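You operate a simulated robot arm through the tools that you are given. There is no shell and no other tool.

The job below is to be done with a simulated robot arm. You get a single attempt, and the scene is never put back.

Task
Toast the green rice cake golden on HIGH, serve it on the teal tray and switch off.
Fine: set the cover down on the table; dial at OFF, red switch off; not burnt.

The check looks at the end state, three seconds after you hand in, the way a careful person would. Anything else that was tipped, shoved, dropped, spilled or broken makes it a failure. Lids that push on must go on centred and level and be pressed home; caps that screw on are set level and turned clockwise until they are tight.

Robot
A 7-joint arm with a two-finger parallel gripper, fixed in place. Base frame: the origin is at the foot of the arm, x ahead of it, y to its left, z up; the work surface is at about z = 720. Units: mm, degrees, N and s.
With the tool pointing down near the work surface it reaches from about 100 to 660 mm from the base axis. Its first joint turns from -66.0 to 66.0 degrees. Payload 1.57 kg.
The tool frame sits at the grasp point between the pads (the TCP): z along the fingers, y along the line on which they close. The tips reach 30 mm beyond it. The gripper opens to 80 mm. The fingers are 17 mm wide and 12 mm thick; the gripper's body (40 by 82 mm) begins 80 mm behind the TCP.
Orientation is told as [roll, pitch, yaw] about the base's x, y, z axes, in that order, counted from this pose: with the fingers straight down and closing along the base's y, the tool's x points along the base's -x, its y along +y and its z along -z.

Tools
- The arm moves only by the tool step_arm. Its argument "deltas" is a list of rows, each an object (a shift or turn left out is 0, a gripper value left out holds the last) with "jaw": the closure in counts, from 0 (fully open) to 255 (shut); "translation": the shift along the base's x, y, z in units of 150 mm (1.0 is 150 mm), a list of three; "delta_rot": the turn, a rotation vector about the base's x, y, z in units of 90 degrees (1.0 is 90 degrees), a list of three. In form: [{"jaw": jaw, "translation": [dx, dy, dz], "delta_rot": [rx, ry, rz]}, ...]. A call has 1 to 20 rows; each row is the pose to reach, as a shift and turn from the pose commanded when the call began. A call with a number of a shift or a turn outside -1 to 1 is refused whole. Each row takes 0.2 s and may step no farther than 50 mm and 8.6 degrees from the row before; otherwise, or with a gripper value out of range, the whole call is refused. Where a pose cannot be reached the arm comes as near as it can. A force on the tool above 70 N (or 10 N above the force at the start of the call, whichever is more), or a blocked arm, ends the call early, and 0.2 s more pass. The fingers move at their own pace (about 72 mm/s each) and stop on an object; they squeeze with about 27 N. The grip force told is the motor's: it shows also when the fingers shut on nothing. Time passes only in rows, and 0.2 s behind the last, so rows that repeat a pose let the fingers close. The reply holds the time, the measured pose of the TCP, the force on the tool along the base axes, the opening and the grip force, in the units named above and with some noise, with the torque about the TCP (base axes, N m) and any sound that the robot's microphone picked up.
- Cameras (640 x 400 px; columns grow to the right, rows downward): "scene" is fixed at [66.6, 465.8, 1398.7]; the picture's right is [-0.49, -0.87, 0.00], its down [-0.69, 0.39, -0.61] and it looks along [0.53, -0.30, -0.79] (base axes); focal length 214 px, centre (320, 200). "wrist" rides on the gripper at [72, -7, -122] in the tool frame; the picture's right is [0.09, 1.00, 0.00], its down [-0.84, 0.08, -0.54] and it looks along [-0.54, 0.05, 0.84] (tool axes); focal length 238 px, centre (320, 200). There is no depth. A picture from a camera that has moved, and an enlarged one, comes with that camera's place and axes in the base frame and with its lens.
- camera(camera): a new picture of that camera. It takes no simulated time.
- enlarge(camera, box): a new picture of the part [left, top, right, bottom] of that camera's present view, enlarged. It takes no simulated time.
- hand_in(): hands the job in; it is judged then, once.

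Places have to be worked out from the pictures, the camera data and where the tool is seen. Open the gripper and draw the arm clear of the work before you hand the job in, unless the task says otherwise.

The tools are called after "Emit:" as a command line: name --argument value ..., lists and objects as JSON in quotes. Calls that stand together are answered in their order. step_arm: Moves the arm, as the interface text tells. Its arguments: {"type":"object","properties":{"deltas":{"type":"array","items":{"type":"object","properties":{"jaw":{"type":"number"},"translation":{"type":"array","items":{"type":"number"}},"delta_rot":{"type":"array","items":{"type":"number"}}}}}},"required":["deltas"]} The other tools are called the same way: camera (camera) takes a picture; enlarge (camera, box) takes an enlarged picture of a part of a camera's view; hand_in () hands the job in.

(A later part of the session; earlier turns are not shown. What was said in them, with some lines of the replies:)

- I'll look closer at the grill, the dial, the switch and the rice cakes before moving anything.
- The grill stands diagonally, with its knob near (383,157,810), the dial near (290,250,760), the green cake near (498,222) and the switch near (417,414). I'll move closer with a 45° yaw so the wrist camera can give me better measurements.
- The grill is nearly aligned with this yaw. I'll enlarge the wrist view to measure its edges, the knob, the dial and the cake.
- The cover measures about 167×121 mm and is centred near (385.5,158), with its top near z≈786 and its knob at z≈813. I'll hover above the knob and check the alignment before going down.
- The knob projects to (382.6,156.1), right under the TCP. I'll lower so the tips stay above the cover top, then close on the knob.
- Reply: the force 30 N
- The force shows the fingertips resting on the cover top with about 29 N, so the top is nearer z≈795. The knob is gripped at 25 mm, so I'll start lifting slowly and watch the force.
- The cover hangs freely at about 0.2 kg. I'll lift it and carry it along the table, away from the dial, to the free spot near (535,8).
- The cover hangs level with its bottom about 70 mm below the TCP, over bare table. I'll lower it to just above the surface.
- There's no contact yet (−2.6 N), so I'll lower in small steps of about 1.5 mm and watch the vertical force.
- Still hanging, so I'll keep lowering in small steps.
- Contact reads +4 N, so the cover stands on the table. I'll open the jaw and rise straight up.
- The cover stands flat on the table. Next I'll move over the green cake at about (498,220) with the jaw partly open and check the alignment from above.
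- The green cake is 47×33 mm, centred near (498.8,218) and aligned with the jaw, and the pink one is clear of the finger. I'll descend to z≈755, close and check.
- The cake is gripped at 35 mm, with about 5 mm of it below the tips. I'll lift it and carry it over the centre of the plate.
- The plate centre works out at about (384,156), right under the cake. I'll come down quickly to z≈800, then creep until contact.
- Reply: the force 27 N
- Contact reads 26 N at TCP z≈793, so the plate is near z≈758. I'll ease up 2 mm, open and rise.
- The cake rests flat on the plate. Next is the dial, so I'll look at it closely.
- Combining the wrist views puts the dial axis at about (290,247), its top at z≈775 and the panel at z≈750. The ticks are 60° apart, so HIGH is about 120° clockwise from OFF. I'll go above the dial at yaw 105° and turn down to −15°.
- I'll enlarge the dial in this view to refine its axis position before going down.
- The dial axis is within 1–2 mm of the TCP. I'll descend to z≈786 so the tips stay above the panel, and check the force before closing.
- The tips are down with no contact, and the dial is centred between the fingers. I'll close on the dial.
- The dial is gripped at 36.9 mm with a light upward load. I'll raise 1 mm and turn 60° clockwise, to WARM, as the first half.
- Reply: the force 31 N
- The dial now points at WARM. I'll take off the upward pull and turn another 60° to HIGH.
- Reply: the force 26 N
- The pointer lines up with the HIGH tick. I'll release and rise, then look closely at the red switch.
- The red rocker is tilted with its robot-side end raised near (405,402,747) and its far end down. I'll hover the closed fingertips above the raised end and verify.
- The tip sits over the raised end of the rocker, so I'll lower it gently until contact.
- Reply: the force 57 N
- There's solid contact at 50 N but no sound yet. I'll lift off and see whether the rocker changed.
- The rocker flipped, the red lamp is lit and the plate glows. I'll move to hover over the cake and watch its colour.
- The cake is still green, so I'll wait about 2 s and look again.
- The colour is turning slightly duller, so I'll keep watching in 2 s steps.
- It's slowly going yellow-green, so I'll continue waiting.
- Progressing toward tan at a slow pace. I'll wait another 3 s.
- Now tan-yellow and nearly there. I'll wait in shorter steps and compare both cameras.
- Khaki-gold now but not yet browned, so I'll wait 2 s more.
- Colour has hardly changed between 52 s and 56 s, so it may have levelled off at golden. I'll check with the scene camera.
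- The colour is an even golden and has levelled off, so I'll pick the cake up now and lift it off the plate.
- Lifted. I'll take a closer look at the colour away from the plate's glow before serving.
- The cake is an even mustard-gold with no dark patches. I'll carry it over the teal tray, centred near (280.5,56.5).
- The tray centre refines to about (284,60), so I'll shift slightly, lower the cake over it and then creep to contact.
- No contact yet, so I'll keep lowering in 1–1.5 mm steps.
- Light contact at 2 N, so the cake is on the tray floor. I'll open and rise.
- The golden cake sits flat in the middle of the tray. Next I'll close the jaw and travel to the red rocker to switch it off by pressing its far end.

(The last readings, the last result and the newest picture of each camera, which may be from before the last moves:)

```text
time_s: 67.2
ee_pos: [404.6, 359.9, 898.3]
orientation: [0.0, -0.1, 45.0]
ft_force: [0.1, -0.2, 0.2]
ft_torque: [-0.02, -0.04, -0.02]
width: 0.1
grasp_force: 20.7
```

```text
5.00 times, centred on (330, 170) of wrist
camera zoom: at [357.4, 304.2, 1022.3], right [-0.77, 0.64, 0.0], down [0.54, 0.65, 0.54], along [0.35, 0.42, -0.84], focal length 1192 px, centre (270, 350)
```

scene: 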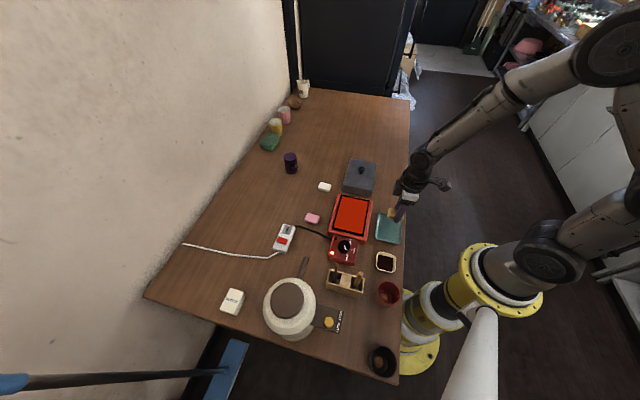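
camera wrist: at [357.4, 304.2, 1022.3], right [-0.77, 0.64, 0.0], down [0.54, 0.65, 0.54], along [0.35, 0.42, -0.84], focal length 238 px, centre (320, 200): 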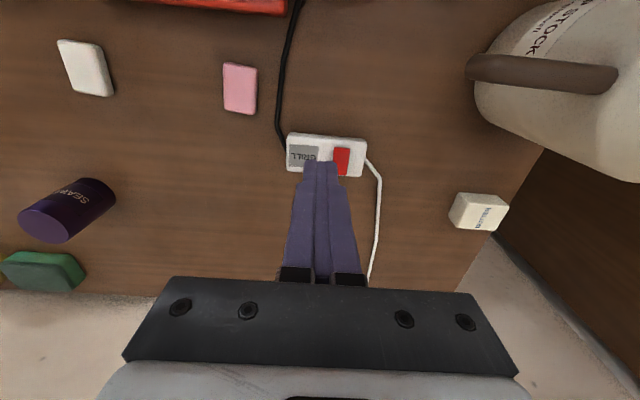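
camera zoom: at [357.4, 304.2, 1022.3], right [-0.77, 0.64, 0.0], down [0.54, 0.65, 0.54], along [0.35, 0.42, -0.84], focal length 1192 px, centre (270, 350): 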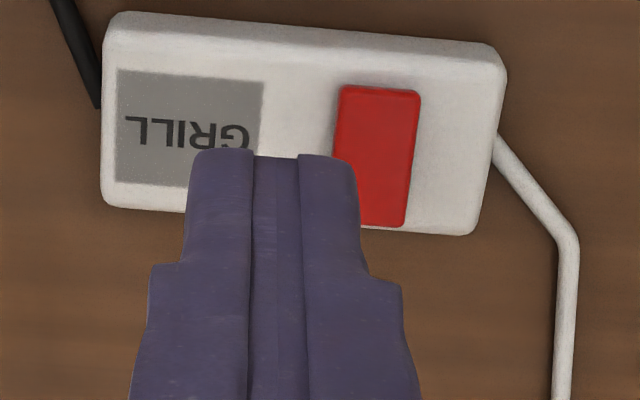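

The far end of the rocker is now the raised one, near (426,426). I'll hover just inside that edge.

Emit:
step_arm --deltas '[{"jaw": 255, "translation": [0.04, 0.14, -0.15]}, {"translation": [0.08, 0.28, -0.35]}, {"translation": [0.131, 0.419, -0.55]}, {"translation": [0.131, 0.419, -0.653]}, {"translation": [0.131, 0.419, -0.653]}]'

Emit:
camera --camera "wrist"

Emit:
enlarge --camera "scene" --box '[260, 210, 324, 250]'

```text
time_s: 68.4
ee_pos: [422.5, 421.8, 801.7]
orientation: [0.1, 0.0, 45.0]
ft_force: [0.6, 0.8, -0.5]
ft_torque: [0.0, 0.01, 0.01]
width: 0.0
grasp_force: 21.5
```

```text
taken
camera wrist: at [377.0, 366.3, 925.4], right [-0.77, 0.64, 0.0], down [0.54, 0.65, 0.54], along [0.35, 0.42, -0.84], focal length 238 px, centre (320, 200)
```

wrist: 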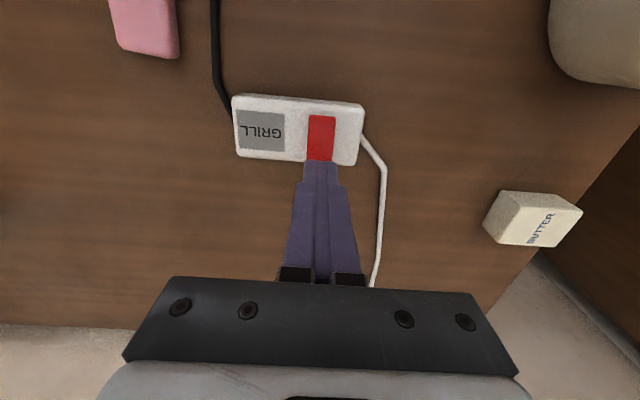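

```text
10.00 times, centred on (292, 230) of scene
camera zoom: at [66.6, 465.8, 1398.7], right [-0.49, -0.87, 0.0], down [-0.69, 0.39, -0.61], along [0.53, -0.3, -0.79], focal length 2145 px, centre (600, -100)
```

zoom: 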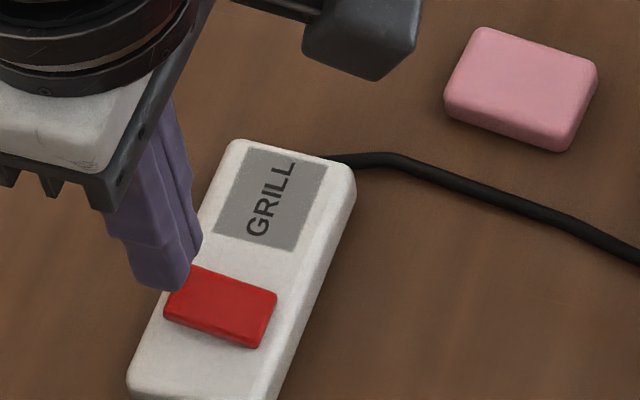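

The tip is over the raised far end, so I'll press down the same way as before.

Emit:
step_arm --deltas '[{"jaw": 255, "translation": [0, 0, -0.09]}, {"translation": [0, 0, -0.135]}, {"translation": [0, 0, -0.155]}, {"translation": [0, 0, -0.167]}, {"translation": [0, 0, -0.178]}, {"translation": [0, 0, -0.178]}]'

Emit:
enlarge --camera "scene" --box '[310, 190, 390, 265]'

Emit:
enlarge --camera "scene" --box '[260, 210, 324, 250]'

```text
time_s: 69.8
ee_pos: [424.8, 424.3, 780.3]
orientation: [-0.1, -0.6, 45.0]
ft_force: [-4.5, -7.0, 35.2]
ft_torque: [-0.37, 0.32, 0.01]
width: 0.0
grasp_force: 20.9
```

```text
5.33 times, centred on (350, 228) of scene
camera zoom: at [66.0, 465.2, 1399.0], right [-0.49, -0.87, 0.0], down [-0.69, 0.39, -0.61], along [0.53, -0.3, -0.79], focal length 1144 px, centre (160, 53)
```

zoom: 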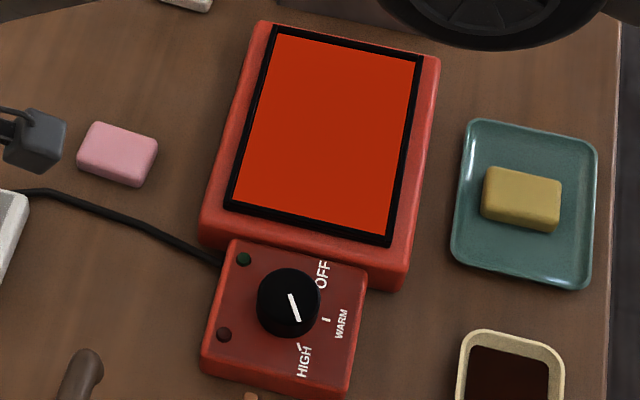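

```text
10.00 times, centred on (292, 230) of scene
camera zoom: at [66.0, 465.2, 1399.0], right [-0.49, -0.87, 0.0], down [-0.69, 0.39, -0.61], along [0.53, -0.3, -0.79], focal length 2145 px, centre (600, -100)
```

zoom: 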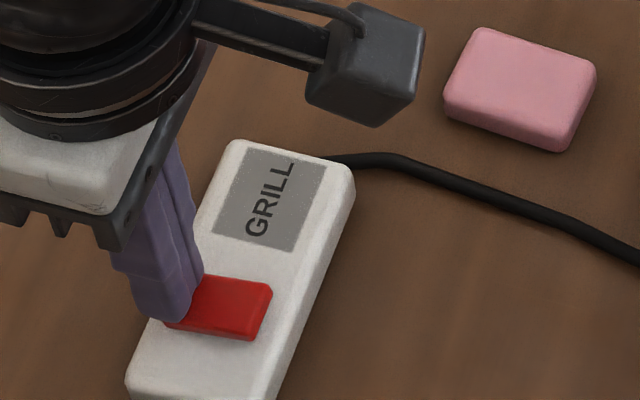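

The red lamp went out and the rocker is back to its original tilt. I'll lift off and head to the dial with yaw −15° to turn it back to OFF.

Emit:
step_arm --deltas '[{"jaw": 255, "translation": [0, 0, 0.1]}, {"translation": [0, 0, 0.4]}, {"translation": [0, 0, 0.7]}, {"jaw": 64, "translation": [-0.1, -0.15, 0.85], "delta_rot": [0, 0, -0.0833]}, {"translation": [-0.25, -0.35, 0.85], "delta_rot": [0, 0, -0.1667]}, {"translation": [-0.4, -0.55, 0.85], "delta_rot": [0, 0, -0.25]}, {"translation": [-0.55, -0.75, 0.85], "delta_rot": [0, 0, -0.3333]}, {"translation": [-0.7, -0.95, 0.85], "delta_rot": [0, 0, -0.4167]}, {"translation": [-0.8, -1.0, 0.75], "delta_rot": [0, 0, -0.5]}, {"translation": [-0.885, -1.0, 0.65], "delta_rot": [0, 0, -0.5833]}, {"translation": [-0.885, -1.0, 0.57], "delta_rot": [0, 0, -0.6667]}, {"translation": [-0.885, -1.0, 0.57], "delta_rot": [0, 0, -0.6667]}]'

Emit:
camera --camera "scene"

Emit:
enlarge --camera "scene" --box '[268, 220, 308, 255]'

Emit:
camera --camera "wrist"

```text
time_s: 72.4
ee_pos: [289.6, 272.1, 859.3]
orientation: [0.1, -0.1, -15.1]
ft_force: [-0.1, -0.3, 0.6]
ft_torque: [0.05, -0.05, -0.01]
width: 59.6
grasp_force: 0.1
```

```text
taken
```

scene: 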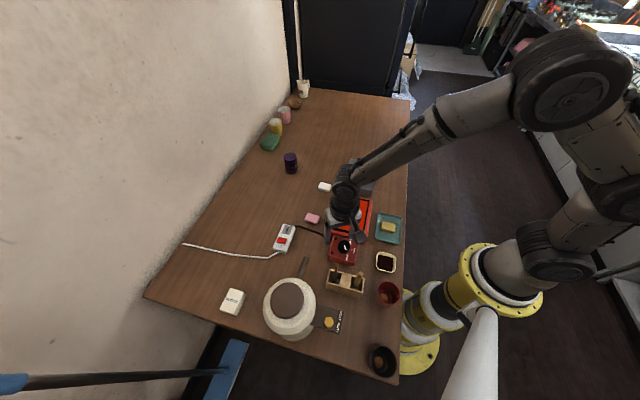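

```text
11.43 times, centred on (288, 238) of scene
camera zoom: at [66.6, 465.8, 1398.7], right [-0.49, -0.87, 0.0], down [-0.69, 0.39, -0.61], along [0.53, -0.3, -0.79], focal length 2451 px, centre (686, -229)
```

zoom: 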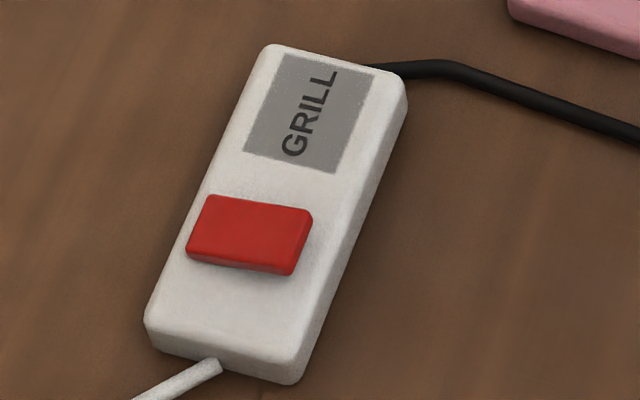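

```text
taken
camera wrist: at [218.3, 284.8, 983.0], right [0.17, 0.99, 0.0], down [0.83, -0.14, 0.54], along [0.53, -0.09, -0.84], focal length 238 px, centre (320, 200)
```

wrist: 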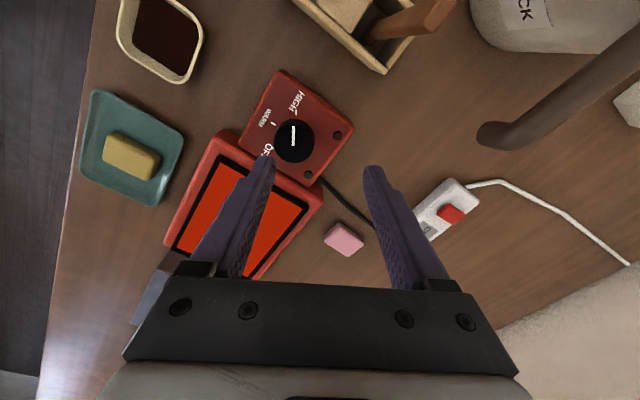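

The rocker matches its original OFF tilt. I'll align over the dial and lower to the same grasp height.

Emit:
step_arm --deltas '[{"jaw": 64, "translation": [-0.006, -0.164, 0]}, {"translation": [-0.006, -0.164, -0.2]}, {"translation": [-0.006, -0.164, -0.35]}, {"translation": [-0.006, -0.164, -0.45]}, {"translation": [-0.006, -0.164, -0.5]}, {"translation": [-0.006, -0.164, -0.5]}]'

Emit:
camera --camera "wrist"

Emit:
enlarge --camera "scene" --box '[310, 215, 390, 265]'

```text
time_s: 73.8
ee_pos: [288.9, 249.2, 784.5]
orientation: [0.1, 0.0, -15.0]
ft_force: [-0.2, 0.0, 0.2]
ft_torque: [-0.02, -0.02, -0.02]
width: 60.0
grasp_force: 0.2
```

```text
taken
camera wrist: at [217.2, 260.7, 908.5], right [0.17, 0.99, 0.0], down [0.83, -0.14, 0.54], along [0.53, -0.09, -0.84], focal length 238 px, centre (320, 200)
```

wrist: 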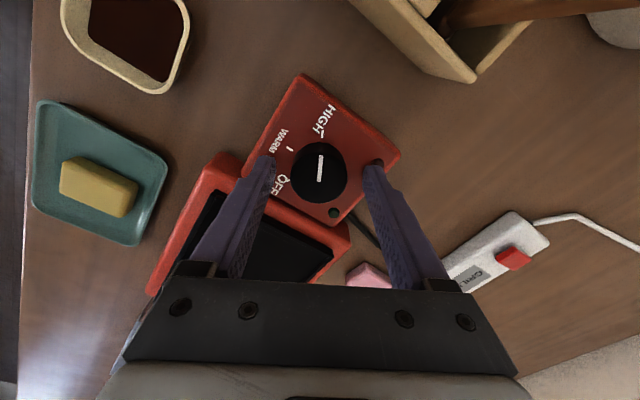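

```text
8.00 times, centred on (350, 240) of scene
camera zoom: at [66.6, 465.8, 1398.7], right [-0.49, -0.87, 0.0], down [-0.69, 0.39, -0.61], along [0.53, -0.3, -0.79], focal length 1716 px, centre (80, -120)
```

zoom: 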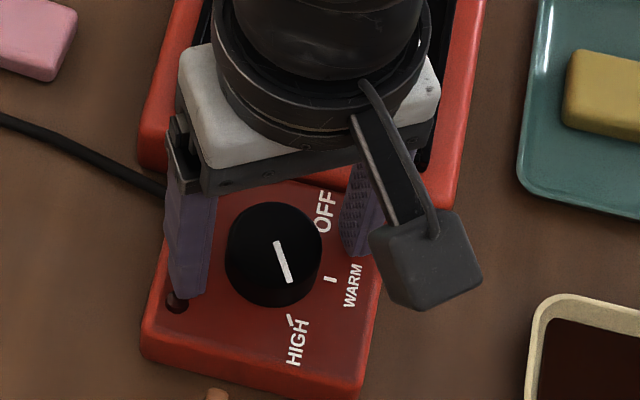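

The plate has stopped glowing and the dial is centred in the jaw. I'll close and turn 60° counter-clockwise as the first half.

Emit:
step_arm --deltas '[{"jaw": 255}, {"jaw": 255}, {"jaw": 255}, {"jaw": 255}, {"delta_rot": [0, 0, 0.0833]}, {"delta_rot": [0, 0, 0.1667]}, {"delta_rot": [0, 0, 0.25]}, {"delta_rot": [0, 0, 0.3333]}, {"delta_rot": [0, 0, 0.4167]}, {"delta_rot": [0, 0, 0.5]}, {"delta_rot": [0, 0, 0.5833]}, {"delta_rot": [0, 0, 0.6667]}, {"delta_rot": [0, 0, 0.6667]}]'

Emit:
enlarge --camera "wrist" --box '[256, 90, 416, 210]'

```text
time_s: 76.6
ee_pos: [289.8, 246.1, 785.3]
orientation: [0.1, 0.2, 45.1]
ft_force: [-8.8, -15.0, 17.9]
ft_torque: [-0.27, 0.16, 0.05]
width: 36.9
grasp_force: 43.6
```

```text
3.33 times, centred on (336, 150) of wrist
camera zoom: at [242.8, 191.3, 908.7], right [-0.77, 0.64, 0.0], down [0.54, 0.65, 0.54], along [0.34, 0.42, -0.84], focal length 794 px, centre (267, 367)
```

zoom: 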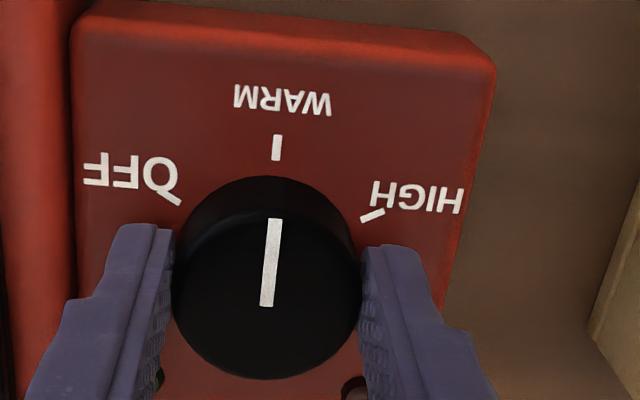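

The dial is at WARM. I'll turn another 60° to OFF.

Emit:
step_arm --deltas '[{"jaw": 255, "delta_rot": [0, 0, 0.0833]}, {"delta_rot": [0, 0, 0.1667]}, {"delta_rot": [0, 0, 0.25]}, {"delta_rot": [0, 0, 0.3333]}, {"delta_rot": [0, 0, 0.4167]}, {"delta_rot": [0, 0, 0.5]}, {"delta_rot": [0, 0, 0.5833]}, {"delta_rot": [0, 0, 0.6667]}, {"delta_rot": [0, 0, 0.6667]}]'

Emit:
enlarge --camera "wrist" --box '[256, 90, 416, 210]'

Emit:
enlarge --camera "scene" --box '[310, 215, 390, 265]'

```text
time_s: 78.6
ee_pos: [290.1, 246.0, 784.5]
orientation: [0.0, 0.0, 105.1]
ft_force: [13.8, -28.0, 8.9]
ft_torque: [-0.73, -0.37, 0.0]
width: 37.0
grasp_force: 43.8
```

```text
3.33 times, centred on (336, 150) of wrist
camera zoom: at [314.7, 179.1, 908.4], right [-0.94, -0.35, 0.0], down [-0.29, 0.79, 0.54], along [-0.19, 0.51, -0.84], focal length 794 px, centre (267, 367)
```

zoom: 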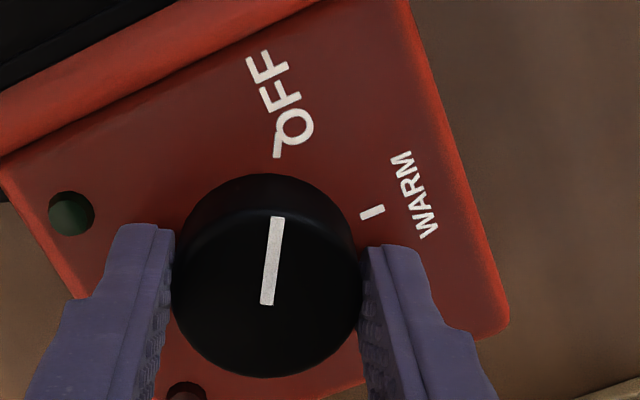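

```text
8.00 times, centred on (350, 240) of scene
camera zoom: at [66.8, 465.2, 1399.0], right [-0.49, -0.87, 0.0], down [-0.69, 0.39, -0.61], along [0.53, -0.3, -0.79], focal length 1716 px, centre (80, -120)
```

zoom: 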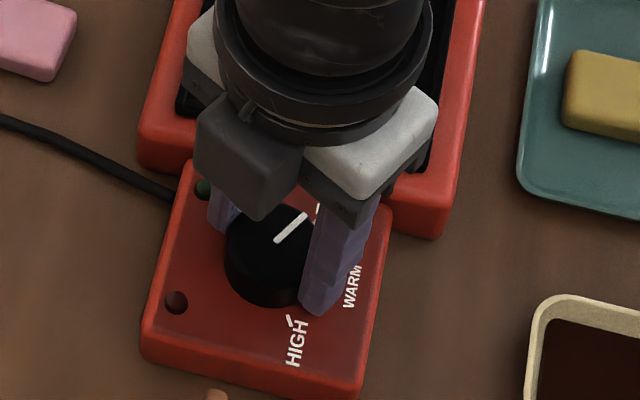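

The pointer reads essentially OFF, with no end-stop torque yet. I'll nudge 3° further to make sure it's seated at OFF.

Emit:
step_arm --deltas '[{"jaw": 255, "translation": [-0.002, 0.004, 0], "delta_rot": [0, 0, 0.017]}, {"translation": [-0.002, 0.004, 0], "delta_rot": [0, 0, 0.034]}, {"translation": [-0.002, 0.004, 0], "delta_rot": [0, 0, 0.034]}]'

Emit:
enlarge --camera "wrist" --box '[256, 90, 416, 210]'

```text
time_s: 79.4
ee_pos: [290.8, 246.8, 784.3]
orientation: [0.0, 0.0, 108.1]
ft_force: [15.5, -28.8, 7.0]
ft_torque: [-0.72, -0.39, -0.1]
width: 37.1
grasp_force: 43.7
```

```text
3.33 times, centred on (336, 150) of wrist
camera zoom: at [318.1, 181.0, 908.4], right [-0.92, -0.4, 0.0], down [-0.33, 0.77, 0.54], along [-0.21, 0.5, -0.84], focal length 794 px, centre (267, 367)
```

zoom: 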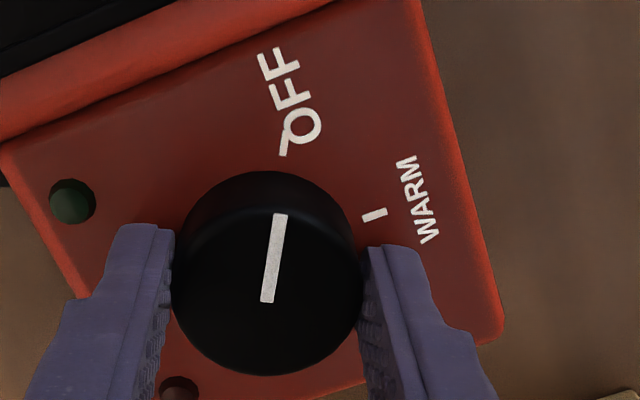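

The dial resists and slips in the pads, so it's at its OFF stop. I'll release and rise clear.

Emit:
step_arm --deltas '[{"jaw": 64}, {"jaw": 64}, {"jaw": 64}, {"translation": [0, 0, 0.1]}, {"translation": [0, 0, 0.4]}, {"translation": [0, 0, 0.7]}, {"translation": [0, 0, 0.95]}, {"translation": [0, 0, 0.95]}]'

Emit:
camera --camera "wrist"

Emit:
enlarge --camera "wrist" --box '[256, 70, 416, 190]'

Emit:
enlarge --camera "scene" --box '[320, 225, 376, 260]'

```text
time_s: 81.2
ee_pos: [288.8, 248.5, 927.9]
orientation: [0.0, 0.0, 108.0]
ft_force: [-0.3, 0.0, 0.2]
ft_torque: [-0.03, -0.03, 0.03]
width: 59.7
grasp_force: 0.0
```

```text
taken
camera wrist: at [316.4, 181.9, 1051.6], right [-0.92, -0.4, 0.0], down [-0.33, 0.77, 0.54], along [-0.22, 0.5, -0.84], focal length 238 px, centre (320, 200)
```

wrist: 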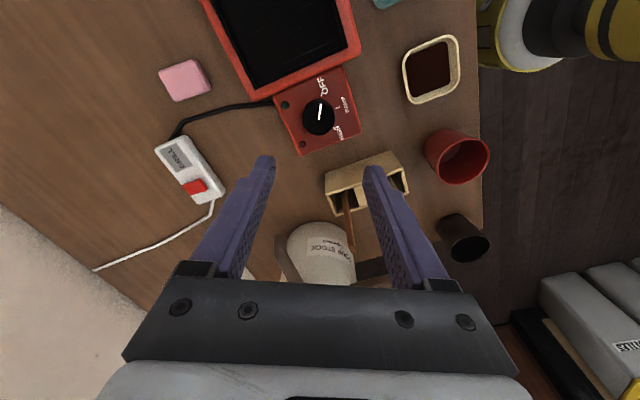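

```text
3.33 times, centred on (336, 130) of wrist
camera zoom: at [316.4, 181.9, 1051.6], right [-0.92, -0.4, 0.0], down [-0.33, 0.77, 0.54], along [-0.22, 0.5, -0.84], focal length 794 px, centre (267, 433)
```

zoom: 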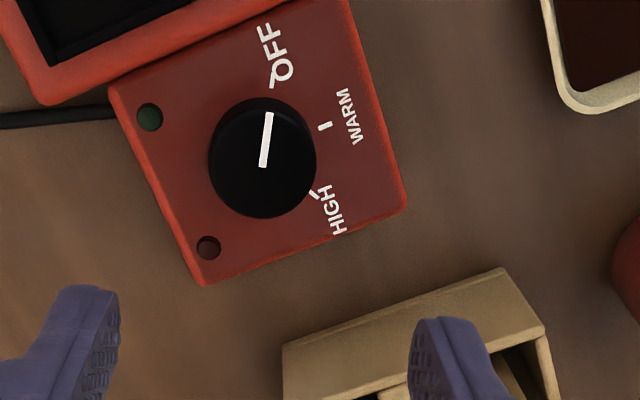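

```text
11.43 times, centred on (348, 242) of scene
camera zoom: at [66.6, 465.8, 1398.7], right [-0.49, -0.87, 0.0], down [-0.69, 0.39, -0.61], along [0.53, -0.3, -0.79], focal length 2451 px, centre (0, -286)
```

zoom: 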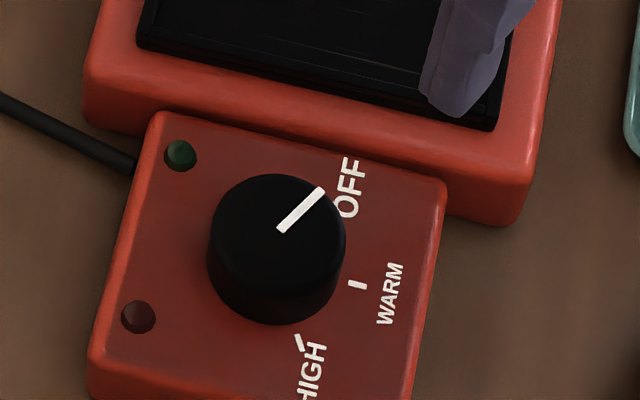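

The dial pointer matches its starting OFF picture exactly. I'll open fully and draw the arm up and clear, then do a final check of the scene.

Emit:
step_arm --deltas '[{"jaw": 0, "translation": [0.03, -0.08, 0.15], "delta_rot": [0, 0, -0.08]}, {"translation": [0.06, -0.2, 0.35], "delta_rot": [0, 0, -0.16]}, {"translation": [0.1, -0.35, 0.55], "delta_rot": [0, 0, -0.24]}, {"translation": [0.13, -0.5, 0.75], "delta_rot": [0, 0, -0.32]}, {"translation": [0.16, -0.65, 0.9], "delta_rot": [0, 0, -0.4]}, {"translation": [0.2, -0.8, 1.0], "delta_rot": [0, 0, -0.48]}, {"translation": [0.2, -0.95, 1.0], "delta_rot": [0, 0, -0.56]}, {"translation": [0.2, -1.0, 1.0], "delta_rot": [0, 0, -0.64]}, {"translation": [0.2, -1.0, 1.0], "delta_rot": [0, 0, -0.7]}, {"translation": [0.2, -1.0, 1.0], "delta_rot": [0, 0, -0.7]}]'

Emit:
camera --camera "scene"

Emit:
camera --camera "wrist"

Emit:
enlarge --camera "scene" --box '[260, 150, 420, 265]'

```text
time_s: 83.4
ee_pos: [317.9, 98.1, 1077.9]
orientation: [0.0, 0.1, 45.1]
ft_force: [0.1, 1.1, -0.2]
ft_torque: [0.01, 0.01, 0.01]
width: 79.9
grasp_force: 0.0
```

```text
taken
```

scene: 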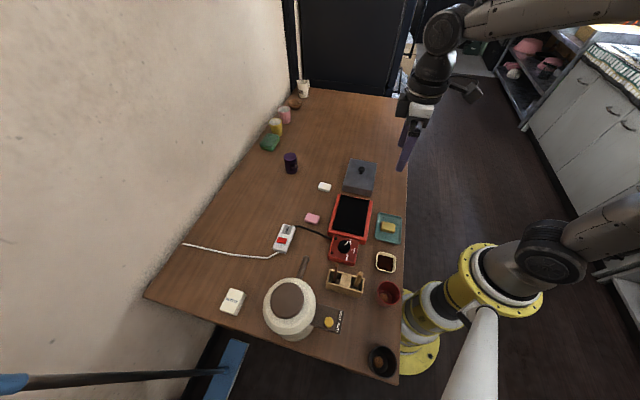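

```text
taken
camera wrist: at [272.5, 42.1, 1201.0], right [-0.77, 0.64, 0.0], down [0.54, 0.65, 0.54], along [0.35, 0.42, -0.84], focal length 238 px, centre (320, 200)
```

wrist: 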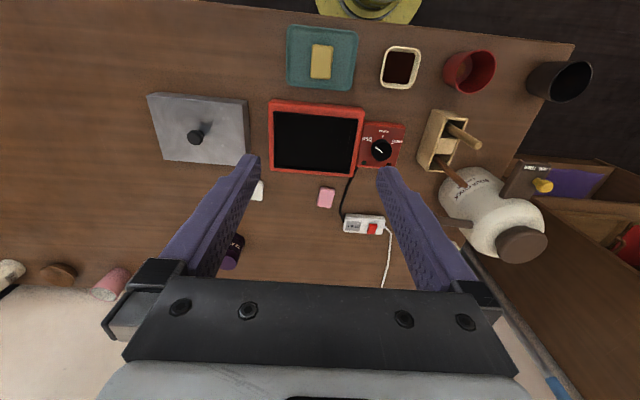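

```text
3.48 times, centred on (340, 208) of scene
camera zoom: at [66.6, 465.8, 1398.7], right [-0.49, -0.87, 0.0], down [-0.69, 0.39, -0.61], along [0.53, -0.3, -0.79], focal length 746 px, centre (250, 174)
```

zoom: 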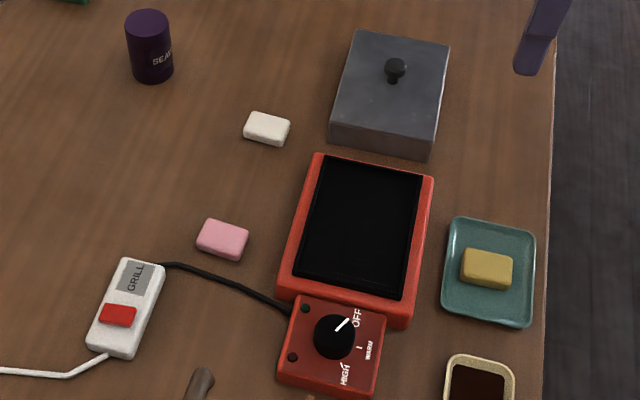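

Everything looks right, but I'll take one last close look at the cake's colour before handing in.

Emit:
enlarge --camera "wrist" --box '[280, 20, 364, 95]'

Emit:
enlarge --camera "scene" --box '[372, 210, 408, 246]'

```text
5.33 times, centred on (322, 58) of wrist
camera zoom: at [272.5, 42.1, 1201.0], right [-0.77, 0.64, 0.0], down [0.54, 0.65, 0.54], along [0.35, 0.42, -0.84], focal length 1271 px, centre (309, 960)
```

zoom: 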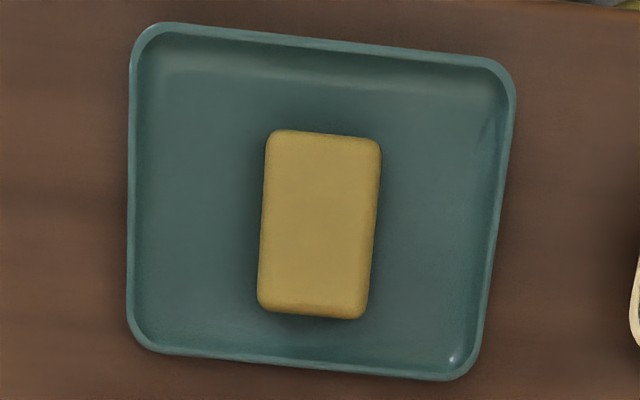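

```text
11.11 times, centred on (390, 228) of scene
camera zoom: at [66.6, 465.8, 1398.7], right [-0.49, -0.87, 0.0], down [-0.69, 0.39, -0.61], along [0.53, -0.3, -0.79], focal length 2383 px, centre (-458, -111)
```

zoom: 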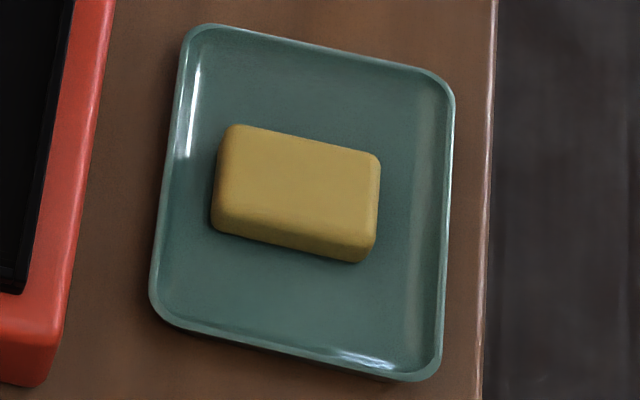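

The cake is evenly golden in the middle of the teal tray, the dial is at OFF, and the red switch is off with its lamp out. The cover stands flat on the table, nothing else was disturbed, and the arm is clear with the jaw open, so I'm handing in.

Emit:
hand_in

```text
The job is handed in.
```

The green rice cake was toasted on HIGH until its colour levelled off at an even gold with no dark patches, and it is now on the teal tray. I've handed the job in but got no result back.

- **Grill:** the dial is back at OFF, the red switch is off, its lamp is out and the plate has stopped glowing.
- **Cover:** it is standing flat on the table beside the grill.
- **Everything else:** nothing looked tipped, spilled or moved in the final pictures. The arm is clear with the gripper open.

I judged "golden" by eye: the colour stopped changing about 15 s after switching on, and I lifted the cake off about 5 s later.
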